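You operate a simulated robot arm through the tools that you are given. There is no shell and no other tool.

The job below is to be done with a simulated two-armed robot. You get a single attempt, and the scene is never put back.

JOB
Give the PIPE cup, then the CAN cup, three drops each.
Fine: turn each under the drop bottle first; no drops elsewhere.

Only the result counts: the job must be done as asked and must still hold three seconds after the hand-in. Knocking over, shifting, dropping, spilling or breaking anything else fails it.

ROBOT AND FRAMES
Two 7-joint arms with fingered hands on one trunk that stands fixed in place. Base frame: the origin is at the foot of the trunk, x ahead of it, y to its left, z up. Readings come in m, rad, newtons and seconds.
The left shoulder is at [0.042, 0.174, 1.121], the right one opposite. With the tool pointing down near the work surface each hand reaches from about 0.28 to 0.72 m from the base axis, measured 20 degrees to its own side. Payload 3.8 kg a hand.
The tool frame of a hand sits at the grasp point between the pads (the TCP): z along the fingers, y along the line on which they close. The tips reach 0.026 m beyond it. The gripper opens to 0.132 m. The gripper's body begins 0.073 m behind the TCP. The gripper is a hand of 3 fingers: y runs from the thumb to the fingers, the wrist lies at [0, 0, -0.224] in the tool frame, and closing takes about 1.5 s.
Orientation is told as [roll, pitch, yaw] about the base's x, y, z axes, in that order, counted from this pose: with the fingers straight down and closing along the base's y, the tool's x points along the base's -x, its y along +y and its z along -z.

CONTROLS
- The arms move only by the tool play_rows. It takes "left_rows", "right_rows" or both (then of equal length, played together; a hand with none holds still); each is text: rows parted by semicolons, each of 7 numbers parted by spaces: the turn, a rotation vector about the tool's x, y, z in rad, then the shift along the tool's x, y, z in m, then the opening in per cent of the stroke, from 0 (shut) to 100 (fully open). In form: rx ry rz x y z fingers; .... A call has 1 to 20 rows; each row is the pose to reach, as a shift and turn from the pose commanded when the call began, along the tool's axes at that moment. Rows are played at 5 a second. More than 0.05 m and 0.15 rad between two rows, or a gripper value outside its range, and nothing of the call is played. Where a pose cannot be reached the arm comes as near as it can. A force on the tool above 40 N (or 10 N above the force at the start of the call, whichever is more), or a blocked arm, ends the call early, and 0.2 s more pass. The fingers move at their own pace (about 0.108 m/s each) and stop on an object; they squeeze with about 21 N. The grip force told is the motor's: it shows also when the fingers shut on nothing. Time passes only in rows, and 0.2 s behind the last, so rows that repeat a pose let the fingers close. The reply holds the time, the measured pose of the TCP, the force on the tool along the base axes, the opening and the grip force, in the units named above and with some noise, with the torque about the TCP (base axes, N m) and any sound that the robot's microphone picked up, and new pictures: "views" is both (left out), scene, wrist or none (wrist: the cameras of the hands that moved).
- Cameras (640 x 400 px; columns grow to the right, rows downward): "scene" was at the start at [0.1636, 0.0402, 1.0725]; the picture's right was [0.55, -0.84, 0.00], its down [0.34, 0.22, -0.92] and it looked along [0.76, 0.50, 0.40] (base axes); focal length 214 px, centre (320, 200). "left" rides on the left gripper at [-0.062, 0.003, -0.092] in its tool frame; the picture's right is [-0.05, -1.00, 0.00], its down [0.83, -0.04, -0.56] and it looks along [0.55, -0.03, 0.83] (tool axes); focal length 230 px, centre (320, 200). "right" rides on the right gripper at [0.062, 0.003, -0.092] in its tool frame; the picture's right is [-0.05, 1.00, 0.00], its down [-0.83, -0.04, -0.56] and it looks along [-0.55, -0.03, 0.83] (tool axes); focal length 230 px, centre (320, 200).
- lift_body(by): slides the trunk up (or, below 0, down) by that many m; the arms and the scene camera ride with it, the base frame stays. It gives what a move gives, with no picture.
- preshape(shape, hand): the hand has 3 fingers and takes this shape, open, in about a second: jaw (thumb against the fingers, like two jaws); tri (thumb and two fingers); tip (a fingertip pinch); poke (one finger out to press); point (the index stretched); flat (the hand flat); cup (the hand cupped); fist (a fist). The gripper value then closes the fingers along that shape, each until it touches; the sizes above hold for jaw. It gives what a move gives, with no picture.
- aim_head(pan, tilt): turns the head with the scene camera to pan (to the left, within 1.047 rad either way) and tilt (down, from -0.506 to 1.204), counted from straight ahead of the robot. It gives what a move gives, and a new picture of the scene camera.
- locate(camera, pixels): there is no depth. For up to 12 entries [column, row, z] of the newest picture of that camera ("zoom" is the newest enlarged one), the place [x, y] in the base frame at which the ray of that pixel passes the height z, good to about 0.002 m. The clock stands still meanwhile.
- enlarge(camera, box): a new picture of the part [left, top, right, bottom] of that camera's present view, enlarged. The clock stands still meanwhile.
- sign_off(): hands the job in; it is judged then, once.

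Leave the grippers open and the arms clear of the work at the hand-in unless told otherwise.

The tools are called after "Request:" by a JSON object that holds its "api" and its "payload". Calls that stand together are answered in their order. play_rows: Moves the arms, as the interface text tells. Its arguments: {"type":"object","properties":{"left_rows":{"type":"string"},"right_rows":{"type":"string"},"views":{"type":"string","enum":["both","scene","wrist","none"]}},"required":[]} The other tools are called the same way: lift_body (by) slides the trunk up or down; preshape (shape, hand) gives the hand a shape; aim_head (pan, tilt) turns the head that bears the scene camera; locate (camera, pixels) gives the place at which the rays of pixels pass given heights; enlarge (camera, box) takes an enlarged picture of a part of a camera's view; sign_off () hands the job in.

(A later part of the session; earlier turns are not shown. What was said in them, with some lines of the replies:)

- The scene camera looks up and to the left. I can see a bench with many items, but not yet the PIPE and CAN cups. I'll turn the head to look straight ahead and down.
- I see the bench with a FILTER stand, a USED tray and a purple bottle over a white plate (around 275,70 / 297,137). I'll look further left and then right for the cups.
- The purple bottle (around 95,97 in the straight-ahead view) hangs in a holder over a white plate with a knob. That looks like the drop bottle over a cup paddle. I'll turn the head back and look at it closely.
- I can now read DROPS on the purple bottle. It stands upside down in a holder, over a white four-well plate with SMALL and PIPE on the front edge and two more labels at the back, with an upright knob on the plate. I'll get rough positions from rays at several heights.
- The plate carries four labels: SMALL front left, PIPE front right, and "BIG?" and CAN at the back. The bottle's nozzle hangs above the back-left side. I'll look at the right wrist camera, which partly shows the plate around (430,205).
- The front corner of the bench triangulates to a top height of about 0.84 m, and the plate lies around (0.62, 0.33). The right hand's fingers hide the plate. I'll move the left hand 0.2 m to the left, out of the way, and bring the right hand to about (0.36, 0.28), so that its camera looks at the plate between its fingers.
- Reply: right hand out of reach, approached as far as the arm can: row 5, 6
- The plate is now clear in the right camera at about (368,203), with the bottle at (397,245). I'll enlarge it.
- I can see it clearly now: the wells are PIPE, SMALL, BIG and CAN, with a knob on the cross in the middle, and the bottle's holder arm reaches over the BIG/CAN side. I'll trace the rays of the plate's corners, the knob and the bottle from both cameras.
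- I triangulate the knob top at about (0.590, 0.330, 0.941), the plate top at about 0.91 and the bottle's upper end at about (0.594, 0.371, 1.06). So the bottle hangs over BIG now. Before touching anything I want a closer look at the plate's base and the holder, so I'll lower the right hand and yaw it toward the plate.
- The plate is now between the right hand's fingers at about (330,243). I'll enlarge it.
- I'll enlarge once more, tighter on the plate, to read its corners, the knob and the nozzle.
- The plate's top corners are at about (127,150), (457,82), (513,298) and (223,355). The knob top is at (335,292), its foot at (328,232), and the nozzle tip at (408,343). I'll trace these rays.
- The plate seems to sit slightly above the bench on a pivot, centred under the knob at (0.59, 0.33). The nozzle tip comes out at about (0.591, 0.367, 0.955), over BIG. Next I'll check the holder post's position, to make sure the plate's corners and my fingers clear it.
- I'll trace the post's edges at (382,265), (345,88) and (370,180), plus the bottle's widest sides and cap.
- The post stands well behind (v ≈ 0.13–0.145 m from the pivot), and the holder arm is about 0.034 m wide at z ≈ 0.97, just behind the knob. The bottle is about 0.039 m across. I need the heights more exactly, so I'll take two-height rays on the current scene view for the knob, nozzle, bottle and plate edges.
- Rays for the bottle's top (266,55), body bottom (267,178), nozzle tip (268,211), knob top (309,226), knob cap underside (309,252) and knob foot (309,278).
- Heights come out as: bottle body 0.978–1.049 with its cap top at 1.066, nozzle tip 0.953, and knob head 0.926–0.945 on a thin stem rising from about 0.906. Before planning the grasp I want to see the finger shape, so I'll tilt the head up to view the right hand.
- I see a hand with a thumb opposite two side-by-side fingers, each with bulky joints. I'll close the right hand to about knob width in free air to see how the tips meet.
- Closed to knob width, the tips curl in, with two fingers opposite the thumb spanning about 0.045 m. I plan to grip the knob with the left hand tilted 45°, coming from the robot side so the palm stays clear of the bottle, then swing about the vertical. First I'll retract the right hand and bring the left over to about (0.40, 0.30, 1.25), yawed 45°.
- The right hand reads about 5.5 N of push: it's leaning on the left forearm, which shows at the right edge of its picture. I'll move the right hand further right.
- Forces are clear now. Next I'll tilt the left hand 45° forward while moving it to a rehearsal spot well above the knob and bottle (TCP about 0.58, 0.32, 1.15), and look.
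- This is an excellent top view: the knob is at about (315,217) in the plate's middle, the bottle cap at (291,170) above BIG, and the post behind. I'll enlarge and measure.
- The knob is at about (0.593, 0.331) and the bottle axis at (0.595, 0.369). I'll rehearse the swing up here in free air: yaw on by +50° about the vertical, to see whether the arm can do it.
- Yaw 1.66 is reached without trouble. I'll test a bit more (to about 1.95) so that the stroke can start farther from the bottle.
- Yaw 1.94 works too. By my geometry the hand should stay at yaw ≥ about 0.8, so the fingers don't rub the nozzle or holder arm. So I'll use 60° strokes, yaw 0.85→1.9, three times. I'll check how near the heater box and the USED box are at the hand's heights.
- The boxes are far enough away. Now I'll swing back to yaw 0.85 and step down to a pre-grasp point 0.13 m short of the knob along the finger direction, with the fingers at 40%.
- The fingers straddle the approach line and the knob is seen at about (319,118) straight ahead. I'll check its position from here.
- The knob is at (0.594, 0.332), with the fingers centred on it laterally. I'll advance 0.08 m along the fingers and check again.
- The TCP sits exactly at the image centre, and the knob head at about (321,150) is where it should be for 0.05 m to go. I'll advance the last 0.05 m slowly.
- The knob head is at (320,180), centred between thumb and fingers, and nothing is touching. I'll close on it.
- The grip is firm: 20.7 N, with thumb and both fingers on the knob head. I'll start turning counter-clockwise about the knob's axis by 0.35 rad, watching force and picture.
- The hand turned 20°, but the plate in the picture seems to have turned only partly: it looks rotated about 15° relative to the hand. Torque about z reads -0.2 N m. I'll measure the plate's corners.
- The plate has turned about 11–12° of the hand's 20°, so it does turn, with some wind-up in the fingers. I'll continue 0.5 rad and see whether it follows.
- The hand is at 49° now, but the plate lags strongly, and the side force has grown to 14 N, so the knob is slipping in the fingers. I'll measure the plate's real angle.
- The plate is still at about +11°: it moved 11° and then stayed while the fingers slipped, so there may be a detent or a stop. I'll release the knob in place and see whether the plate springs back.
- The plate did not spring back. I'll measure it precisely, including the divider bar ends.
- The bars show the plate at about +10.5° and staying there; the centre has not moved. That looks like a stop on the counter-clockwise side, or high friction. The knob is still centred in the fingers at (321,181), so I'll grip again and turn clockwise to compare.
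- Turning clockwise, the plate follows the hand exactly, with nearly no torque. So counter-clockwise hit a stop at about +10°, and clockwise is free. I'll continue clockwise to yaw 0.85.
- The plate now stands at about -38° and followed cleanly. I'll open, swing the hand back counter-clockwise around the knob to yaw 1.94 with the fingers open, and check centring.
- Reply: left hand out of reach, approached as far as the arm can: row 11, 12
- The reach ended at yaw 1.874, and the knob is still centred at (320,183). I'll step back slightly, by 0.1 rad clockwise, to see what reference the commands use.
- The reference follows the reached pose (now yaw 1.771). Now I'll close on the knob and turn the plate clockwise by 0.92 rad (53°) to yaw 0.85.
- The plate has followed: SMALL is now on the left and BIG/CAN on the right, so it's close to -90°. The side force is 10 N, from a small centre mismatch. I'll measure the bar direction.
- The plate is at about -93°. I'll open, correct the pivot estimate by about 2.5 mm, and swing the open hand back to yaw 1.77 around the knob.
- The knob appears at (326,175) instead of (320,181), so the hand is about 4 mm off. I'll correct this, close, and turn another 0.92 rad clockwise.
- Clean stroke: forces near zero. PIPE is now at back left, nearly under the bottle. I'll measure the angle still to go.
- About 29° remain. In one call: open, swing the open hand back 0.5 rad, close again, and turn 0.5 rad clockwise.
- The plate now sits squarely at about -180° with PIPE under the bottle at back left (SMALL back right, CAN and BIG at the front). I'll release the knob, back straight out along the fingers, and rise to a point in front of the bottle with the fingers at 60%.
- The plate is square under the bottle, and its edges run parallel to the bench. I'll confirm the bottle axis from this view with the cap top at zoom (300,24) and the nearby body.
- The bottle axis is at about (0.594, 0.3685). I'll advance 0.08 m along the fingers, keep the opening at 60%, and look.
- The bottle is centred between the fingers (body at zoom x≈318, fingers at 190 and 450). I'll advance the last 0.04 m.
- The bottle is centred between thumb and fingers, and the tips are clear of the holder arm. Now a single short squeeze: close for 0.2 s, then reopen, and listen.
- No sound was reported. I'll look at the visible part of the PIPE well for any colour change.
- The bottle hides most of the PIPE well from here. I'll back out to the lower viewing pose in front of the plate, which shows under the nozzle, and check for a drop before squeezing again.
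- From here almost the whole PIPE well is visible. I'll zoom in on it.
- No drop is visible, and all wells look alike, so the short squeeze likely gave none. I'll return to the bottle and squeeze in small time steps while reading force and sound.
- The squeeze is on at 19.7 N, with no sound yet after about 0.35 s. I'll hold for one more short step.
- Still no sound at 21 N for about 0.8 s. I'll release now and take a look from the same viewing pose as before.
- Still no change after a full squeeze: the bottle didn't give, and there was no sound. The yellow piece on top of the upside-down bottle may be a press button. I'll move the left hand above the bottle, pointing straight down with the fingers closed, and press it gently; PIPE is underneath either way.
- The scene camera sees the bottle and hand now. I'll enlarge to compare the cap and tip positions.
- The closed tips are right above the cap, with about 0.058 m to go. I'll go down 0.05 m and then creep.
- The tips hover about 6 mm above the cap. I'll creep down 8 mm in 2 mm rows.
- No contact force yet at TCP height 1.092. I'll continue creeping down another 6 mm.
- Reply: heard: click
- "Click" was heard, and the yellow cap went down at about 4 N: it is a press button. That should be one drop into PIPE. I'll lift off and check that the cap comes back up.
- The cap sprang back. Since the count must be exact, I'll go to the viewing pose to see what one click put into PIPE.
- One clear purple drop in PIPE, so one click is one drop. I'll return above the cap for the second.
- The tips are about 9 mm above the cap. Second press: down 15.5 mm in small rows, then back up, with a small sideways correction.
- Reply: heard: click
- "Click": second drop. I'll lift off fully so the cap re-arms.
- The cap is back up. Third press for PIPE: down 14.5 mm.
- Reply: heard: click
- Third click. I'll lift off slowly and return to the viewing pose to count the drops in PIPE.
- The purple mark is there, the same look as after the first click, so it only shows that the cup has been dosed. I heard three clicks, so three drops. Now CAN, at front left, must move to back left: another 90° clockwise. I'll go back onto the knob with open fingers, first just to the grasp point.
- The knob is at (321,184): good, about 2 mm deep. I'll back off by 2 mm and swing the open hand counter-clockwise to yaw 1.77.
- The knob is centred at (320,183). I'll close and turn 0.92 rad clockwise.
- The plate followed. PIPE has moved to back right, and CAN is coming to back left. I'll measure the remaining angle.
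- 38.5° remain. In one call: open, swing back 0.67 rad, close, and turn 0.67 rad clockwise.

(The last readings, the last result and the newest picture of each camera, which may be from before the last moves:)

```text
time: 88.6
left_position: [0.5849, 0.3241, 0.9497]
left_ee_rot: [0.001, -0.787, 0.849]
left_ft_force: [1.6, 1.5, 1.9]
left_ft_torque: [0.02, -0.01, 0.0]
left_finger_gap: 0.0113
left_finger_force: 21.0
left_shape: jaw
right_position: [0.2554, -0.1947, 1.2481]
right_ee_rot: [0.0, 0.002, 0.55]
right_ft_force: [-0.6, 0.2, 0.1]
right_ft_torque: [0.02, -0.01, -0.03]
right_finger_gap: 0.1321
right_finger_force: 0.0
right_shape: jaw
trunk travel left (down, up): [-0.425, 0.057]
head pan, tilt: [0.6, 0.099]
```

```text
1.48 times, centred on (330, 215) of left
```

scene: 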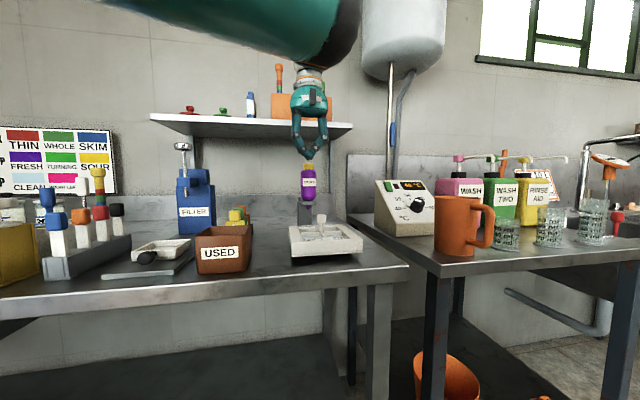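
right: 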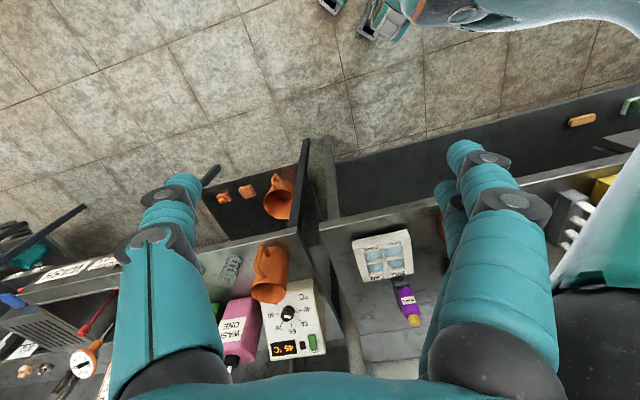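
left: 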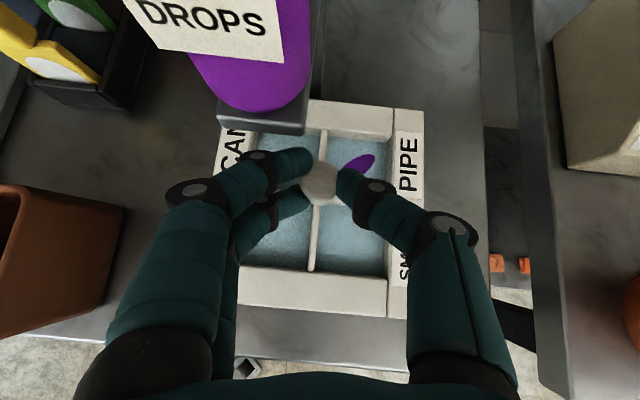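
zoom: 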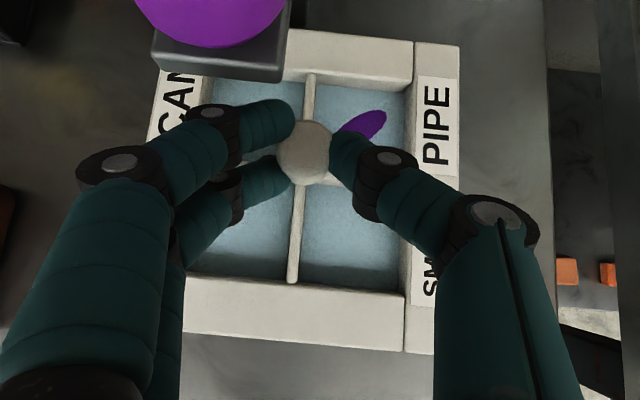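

CAN is now at back left under the bottle, and the plate is square again. I'll release and back out to the viewing pose to verify.

Request:
{"api": "play_rows", "payload": {"left_rows": "0 0 0 0 0 0 20; 0 0 0 0 0 0 40; 0 0 0 0 0 0 40; 0 0 0 0 0 -0.03 40; 0 0 0 0 0 -0.06 40; 0 0 0 0 0 -0.095 40; 0 0 0 0 0 -0.13 40; 0 0 0 0 0 -0.13 40", "views": "wrist"}}

Request:
{"api": "enlarge", "payload": {"camera": "left", "box": [250, 60, 390, 220]}}

```text
time: 90.4
left_position: [0.5251, 0.2538, 1.042]
left_ee_rot: [0.001, -0.785, 0.852]
left_ft_force: [0.2, 0.1, 1.1]
left_ft_torque: [-0.01, 0.01, 0.01]
left_finger_gap: 0.0522
left_finger_force: 0.0
left_shape: jaw
right_position: [0.2565, -0.1936, 1.2485]
right_ee_rot: [0.0, 0.0, 0.549]
right_ft_force: [-0.8, -0.7, -0.5]
right_ft_torque: [0.04, 0.02, -0.02]
right_finger_gap: 0.1321
right_finger_force: 0.0
right_shape: jaw
trunk travel left (down, up): [-0.425, 0.057]
head pan, tilt: [0.6, 0.099]
```

left: 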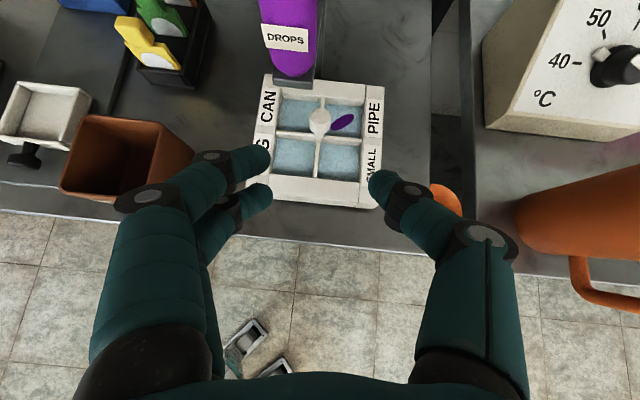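

```text
2.50 times, centred on (320, 140) of left
```

zoom: 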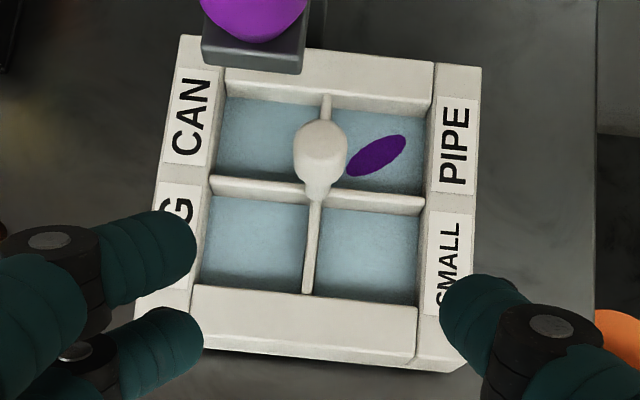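

CAN sits squarely under the nozzle, and PIPE with its purple mark is at back right. I'll move above the cap again with the fingers closed.

Request:
{"api": "play_rows", "payload": {"left_rows": "0 0 0 -0.0255 0 -0.0255 40; 0 0 0 -0.0509 0 -0.0509 20; 0 0 0 -0.0764 0 -0.0764 0; 0 0.131 0 -0.092 0.0037 -0.0608 0; 0 0.262 0 -0.1075 0.0073 -0.0453 0; 0 0.393 0 -0.1231 0.011 -0.0297 0; 0 0.524 0 -0.1387 0.0147 -0.0141 0; 0 0.655 0 -0.1543 0.0183 0.0015 0; 0 0.785 0 -0.1698 0.022 0.017 0; 0 0.785 0 -0.1521 0.022 0.0347 0; 0 0.785 0 -0.1358 0.022 0.051 0; 0 0.785 0 -0.1358 0.022 0.051 0", "views": "scene"}}

Request:
{"api": "enlarge", "payload": {"camera": "scene", "box": [280, 130, 340, 210]}}

```text
time: 93.0
left_position: [0.5955, 0.3664, 1.1007]
left_ee_rot: [0.0, 0.001, 0.853]
left_ft_force: [0.1, -0.1, 0.3]
left_ft_torque: [0.01, 0.03, -0.01]
left_finger_gap: 0.0001
left_finger_force: 21.1
left_shape: jaw
right_position: [0.2564, -0.1953, 1.2482]
right_ee_rot: [0.001, 0.0, 0.55]
right_ft_force: [-0.1, -1.0, -0.1]
right_ft_torque: [0.01, 0.01, -0.02]
right_finger_gap: 0.1317
right_finger_force: 0.1
right_shape: jaw
trunk travel left (down, up): [-0.425, 0.057]
head pan, tilt: [0.6, 0.099]
```

scene: 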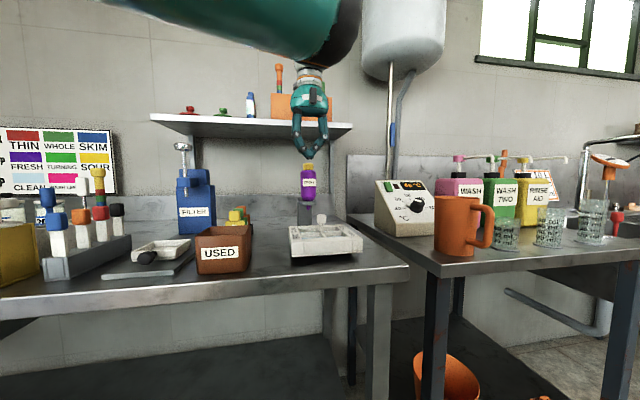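

```text
5.00 times, centred on (310, 170) of scene
```

zoom: 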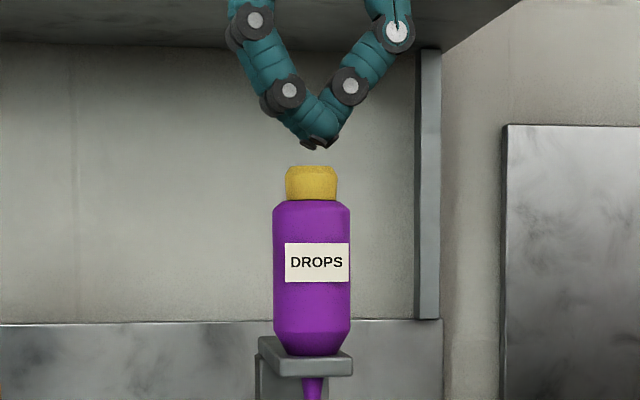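

The tips are about 9 mm above the cap. First press for CAN: down 15 mm with a 2 mm sideways correction.

Request:
{"api": "play_rows", "payload": {"left_rows": "0 0 0 -0.0004 0.0017 0.004 0; 0 0 0 -0.0004 0.0017 0.0075 0; 0 0 0 -0.0004 0.0017 0.01 0; 0 0 0 -0.0004 0.0017 0.0125 0; 0 0 0 -0.0004 0.0017 0.015 0", "views": "none"}}

```text
time: 94.2
left_position: [0.5953, 0.3684, 1.0869]
left_ee_rot: [0.0, 0.001, 0.854]
left_ft_force: [0.5, -0.6, 1.6]
left_ft_torque: [-0.01, -0.03, 0.0]
left_finger_gap: 0.0
left_finger_force: 20.8
left_shape: jaw
right_position: [0.2567, -0.1941, 1.248]
right_ee_rot: [0.0, -0.001, 0.55]
right_ft_force: [0.2, -0.7, -0.5]
right_ft_torque: [-0.04, 0.01, -0.03]
right_finger_gap: 0.132
right_finger_force: 0.0
right_shape: jaw
trunk travel left (down, up): [-0.425, 0.057]
head pan, tilt: [0.6, 0.099]
heard: click
```

Click: first drop for CAN. I'll lift to re-arm.

Request:
{"api": "play_rows", "payload": {"left_rows": "0 0 0 0 0 -0.007 0; 0 0 0 0 0 -0.0145 0; 0 0 0 0 0 -0.0145 0", "views": "scene"}}

Request:
{"api": "enlarge", "payload": {"camera": "scene", "box": [280, 130, 340, 210]}}

```text
time: 95.0
left_position: [0.595, 0.3693, 1.1006]
left_ee_rot: [-0.001, -0.002, 0.852]
left_ft_force: [-0.3, 0.8, 0.1]
left_ft_torque: [-0.02, 0.01, 0.0]
left_finger_gap: 0.0003
left_finger_force: 21.5
left_shape: jaw
right_position: [0.2558, -0.1931, 1.2476]
right_ee_rot: [-0.001, 0.001, 0.549]
right_ft_force: [0.9, -1.0, -0.6]
right_ft_torque: [-0.02, -0.02, -0.01]
right_finger_gap: 0.132
right_finger_force: 0.1
right_shape: jaw
trunk travel left (down, up): [-0.425, 0.057]
head pan, tilt: [0.6, 0.099]
```

scene: 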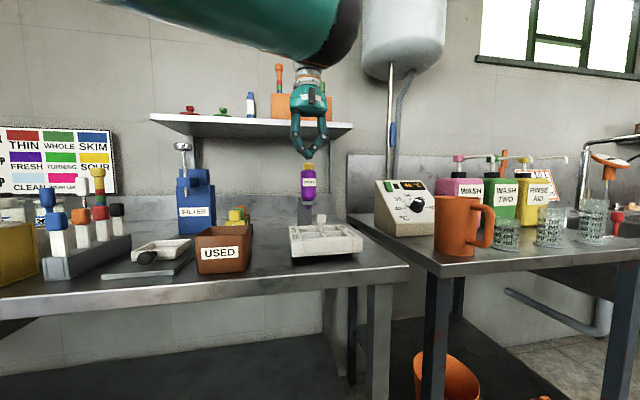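

```text
5.00 times, centred on (310, 170) of scene
```

zoom: 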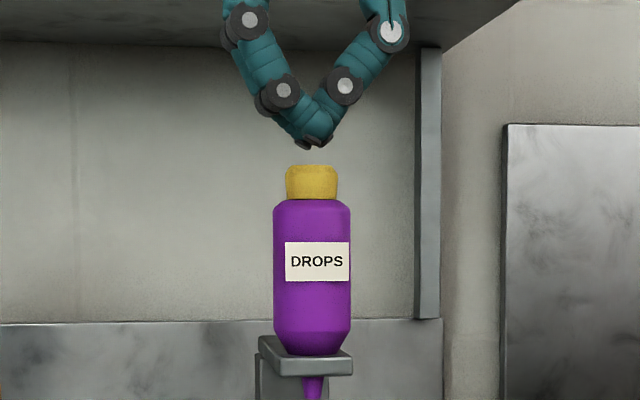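

The cap is up again. Second press for CAN.

Request:
{"api": "play_rows", "payload": {"left_rows": "0 0 0 0 0 0.004 0; 0 0 0 0 0 0.0075 0; 0 0 0 0 0 0.01 0; 0 0 0 0 0 0.0125 0; 0 0 0 0 0 0.0148 0", "views": "none"}}

```text
time: 96.2
left_position: [0.5938, 0.369, 1.0876]
left_ee_rot: [-0.001, 0.001, 0.854]
left_ft_force: [1.2, -0.2, 2.3]
left_ft_torque: [0.0, -0.05, 0.0]
left_finger_gap: 0.0
left_finger_force: 20.3
left_shape: jaw
right_position: [0.2551, -0.1934, 1.247]
right_ee_rot: [-0.002, 0.001, 0.55]
right_ft_force: [0.2, -0.2, 0.2]
right_ft_torque: [0.0, -0.02, -0.02]
right_finger_gap: 0.132
right_finger_force: 0.0
right_shape: jaw
trunk travel left (down, up): [-0.425, 0.057]
head pan, tilt: [0.6, 0.099]
heard: click
```

Click: second drop for CAN. I'll lift to re-arm.

Request:
{"api": "play_rows", "payload": {"left_rows": "0 0 0 0 0 -0.007 0; 0 0 0 0 0 -0.0145 0; 0 0 0 0 0 -0.0145 0", "views": "scene"}}

Request:
{"api": "enlarge", "payload": {"camera": "scene", "box": [280, 130, 340, 210]}}

```text
time: 97.0
left_position: [0.5946, 0.3678, 1.1018]
left_ee_rot: [0.0, -0.001, 0.851]
left_ft_force: [-0.2, 0.8, -0.3]
left_ft_torque: [0.0, 0.01, -0.02]
left_finger_gap: 0.0
left_finger_force: 21.2
left_shape: jaw
right_position: [0.2555, -0.1935, 1.2481]
right_ee_rot: [0.0, 0.0, 0.55]
right_ft_force: [-0.7, 0.7, -0.3]
right_ft_torque: [-0.04, -0.01, 0.0]
right_finger_gap: 0.132
right_finger_force: 0.0
right_shape: jaw
trunk travel left (down, up): [-0.425, 0.057]
head pan, tilt: [0.6, 0.099]
```

scene: 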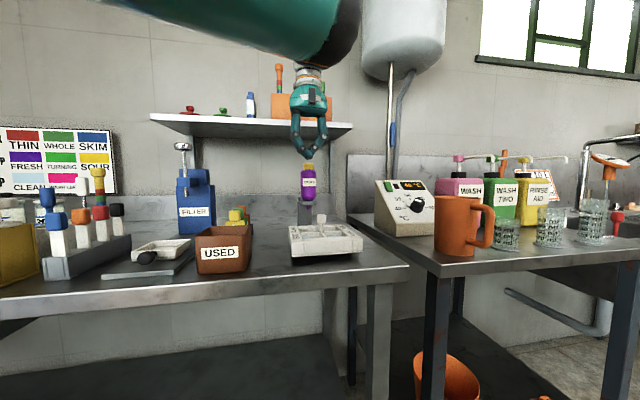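

```text
5.00 times, centred on (310, 170) of scene
```

zoom: 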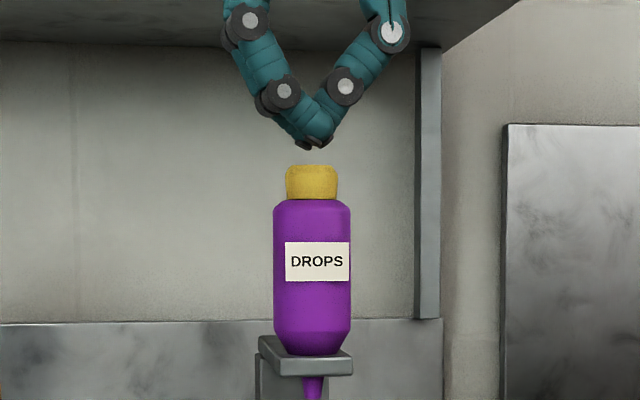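

The cap is up. Third and last press for CAN.

Request:
{"api": "play_rows", "payload": {"left_rows": "0 0 0 0 0 0.004 0; 0 0 0 0 0 0.0075 0; 0 0 0 0 0 0.01 0; 0 0 0 0 0 0.0125 0; 0 0 0 0 0 0.0148 0", "views": "none"}}

```text
time: 98.2
left_position: [0.5932, 0.3701, 1.0867]
left_ee_rot: [0.0, -0.001, 0.853]
left_ft_force: [-0.2, 0.2, 2.7]
left_ft_torque: [0.01, -0.03, -0.03]
left_finger_gap: 0.0001
left_finger_force: 21.3
left_shape: jaw
right_position: [0.2569, -0.193, 1.2479]
right_ee_rot: [0.0, -0.001, 0.55]
right_ft_force: [0.3, -0.4, 0.1]
right_ft_torque: [0.01, 0.0, -0.04]
right_finger_gap: 0.1319
right_finger_force: 0.0
right_shape: jaw
trunk travel left (down, up): [-0.425, 0.057]
head pan, tilt: [0.6, 0.099]
heard: click
```

Third click for CAN. I'll lift off slowly, go clear, and return to the viewing pose to check CAN and the rest of the plate.

Request:
{"api": "play_rows", "payload": {"left_rows": "0 0 0 0 0 -0.008 0; 0 0 0 0 0 -0.03 0; 0 0 0 0 0 -0.064 0; 0 -0.131 0 0.022 -0.0037 -0.064 0; 0 -0.262 0 0.044 -0.0073 -0.064 0; 0 -0.393 0 0.066 -0.011 -0.064 0; 0 -0.524 0 0.088 -0.0147 -0.064 20; 0 -0.655 0 0.11 -0.0183 -0.064 40; 0 -0.785 0 0.132 -0.022 -0.064 60; 0 -0.785 0 0.132 -0.022 -0.028 60; 0 -0.785 0 0.132 -0.022 0.008 60; 0 -0.785 0 0.132 -0.022 0.045 60; 0 -0.785 0 0.132 -0.022 0.045 60", "views": "wrist"}}

Request:
{"api": "enlarge", "payload": {"camera": "left", "box": [250, 60, 390, 220]}}

```text
time: 101.0
left_position: [0.5233, 0.2549, 1.0434]
left_ee_rot: [-0.001, -0.785, 0.854]
left_ft_force: [0.1, -0.3, 0.3]
left_ft_torque: [-0.02, -0.02, 0.05]
left_finger_gap: 0.0785
left_finger_force: 0.0
left_shape: jaw
right_position: [0.2554, -0.1938, 1.2488]
right_ee_rot: [-0.001, 0.001, 0.549]
right_ft_force: [0.3, 0.2, -0.5]
right_ft_torque: [0.01, -0.01, -0.01]
right_finger_gap: 0.132
right_finger_force: 0.0
right_shape: jaw
trunk travel left (down, up): [-0.425, 0.057]
head pan, tilt: [0.6, 0.099]
```

left: 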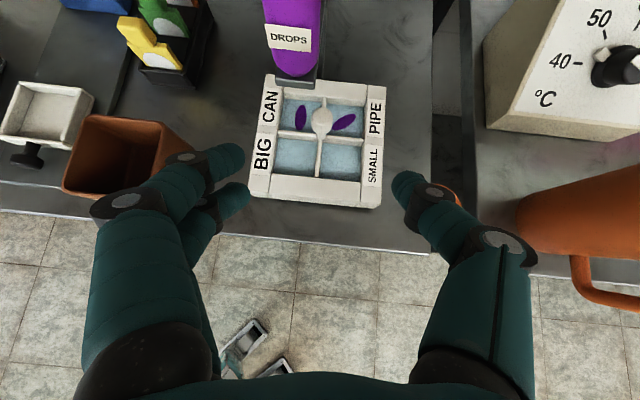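

```text
2.50 times, centred on (320, 140) of left
```

zoom: 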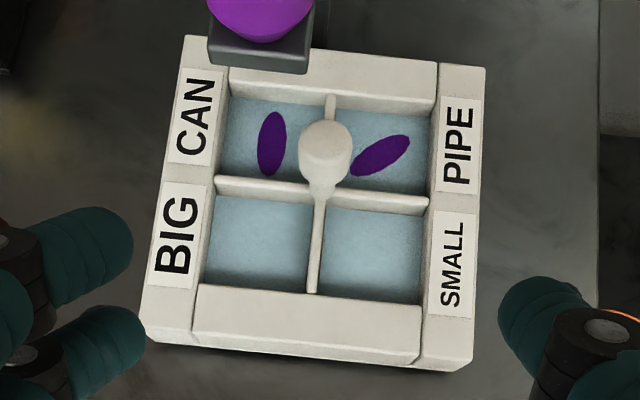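

Both PIPE and CAN show the purple mark, and SMALL and BIG are clean. Everything else stands as before. I'll retreat the left hand upward and away, opening the fingers.

Request:
{"api": "play_rows", "payload": {"left_rows": "0 0 0 -0.0236 0 -0.0236 60; 0 0 0 -0.0471 0 -0.0471 60; 0 0 0 -0.0707 0 -0.0707 60; 0 0.131 0 -0.0776 0.0198 -0.089 80; 0 0.262 0 -0.0844 0.0396 -0.1072 100; 0 0.393 0 -0.0913 0.0594 -0.1255 100; 0 0.524 0 -0.0982 0.0792 -0.1438 100; 0 0.655 0 -0.105 0.099 -0.162 100; 0 0.785 0 -0.1119 0.1188 -0.1803 100; 0 0.785 0 -0.1119 0.1188 -0.1803 100", "views": "both"}}

```text
time: 103.2
left_position: [0.4025, 0.2955, 1.248]
left_ee_rot: [0.003, 0.002, 0.851]
left_ft_force: [0.1, 0.4, 0.5]
left_ft_torque: [-0.04, 0.05, 0.01]
left_finger_gap: 0.1318
left_finger_force: 0.1
left_shape: jaw
right_position: [0.2561, -0.1947, 1.2479]
right_ee_rot: [-0.001, 0.0, 0.55]
right_ft_force: [-0.7, 0.0, -1.0]
right_ft_torque: [0.01, 0.0, -0.03]
right_finger_gap: 0.1317
right_finger_force: 0.2
right_shape: jaw
trunk travel left (down, up): [-0.425, 0.057]
head pan, tilt: [0.6, 0.099]
```

scene: 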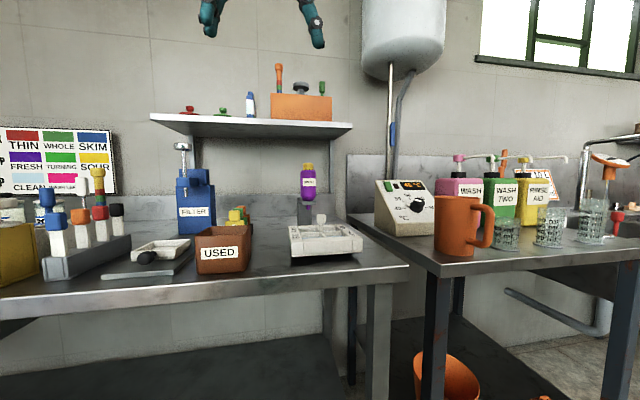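
left: 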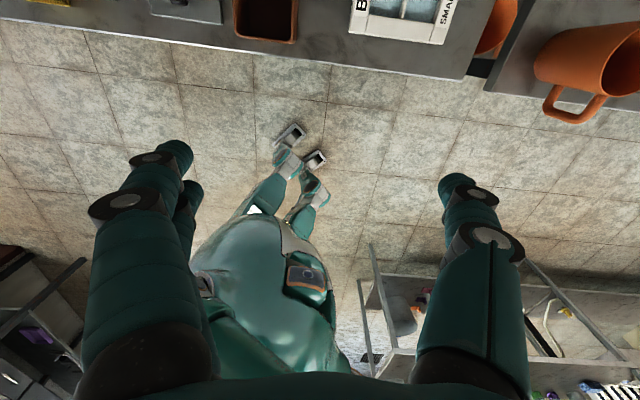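

The hand is clear and open, and the bench looks unchanged. I'll draw the left hand back a little further and take one last close look.

Request:
{"api": "play_rows", "payload": {"left_rows": "0 0 0 0.03 0.03 0 100; 0 0 0 0.06 0.06 0 100; 0 0 0 0.09 0.09 0 100; 0 0 0 0.09 0.09 0 100; 0 0 0 0.09 0.09 0 100", "views": "scene"}}

Request:
{"api": "enlarge", "payload": {"camera": "scene", "box": [260, 150, 380, 270]}}

```text
time: 104.4
left_position: [0.2753, 0.2884, 1.2486]
left_ee_rot: [0.0, 0.0, 0.853]
left_ft_force: [0.2, 0.0, -0.1]
left_ft_torque: [-0.03, 0.0, -0.02]
left_finger_gap: 0.1318
left_finger_force: 0.0
left_shape: jaw
right_position: [0.2569, -0.1944, 1.2481]
right_ee_rot: [0.0, -0.002, 0.55]
right_ft_force: [0.7, 0.2, 0.2]
right_ft_torque: [-0.02, 0.0, 0.0]
right_finger_gap: 0.1319
right_finger_force: 0.1
right_shape: jaw
trunk travel left (down, up): [-0.425, 0.057]
head pan, tilt: [0.6, 0.099]
```

scene: 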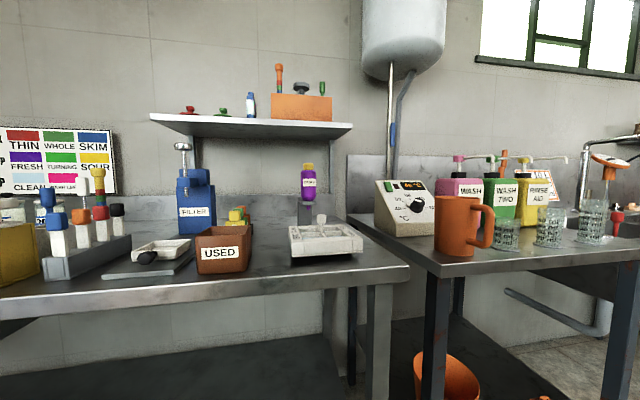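

```text
3.33 times, centred on (320, 210) of scene
```

zoom: 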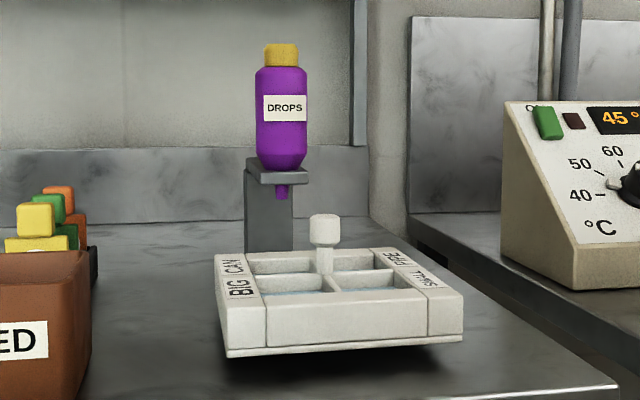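

PIPE got three clicks and then CAN got three, each turned under the bottle first. The bottle's cap is back up, nothing else has moved, and both hands are open and clear of the bench. I'm handing the job in.

Request:
{"api": "sign_off", "payload": {}}

```text
The job is handed in.
```

I gave PIPE three drops and then CAN three, turning each cup under the DROPS bottle first, and handed the job in. I counted drops by the bottle's clicks: three heard for each cup.

- **Drop count:** The pictures can't confirm the number. A cup shows the same purple mark after one drop as after three. Only PIPE and CAN are marked; SMALL and BIG are clean.
- **Turning the plate:** The plate stops about 10° counter-clockwise, so I turned it clockwise by the knob. It now rests with CAN under the nozzle and PIPE at back right.
- **Trial squeezes:** I first squeezed the bottle's sides twice with PIPE underneath. Neither gave a click or a visible mark. The drops come from pressing the yellow cap.

Early on the right hand leaned lightly against the left forearm, and I moved it away. Nothing else on the bench looks moved, and both hands are open and clear.
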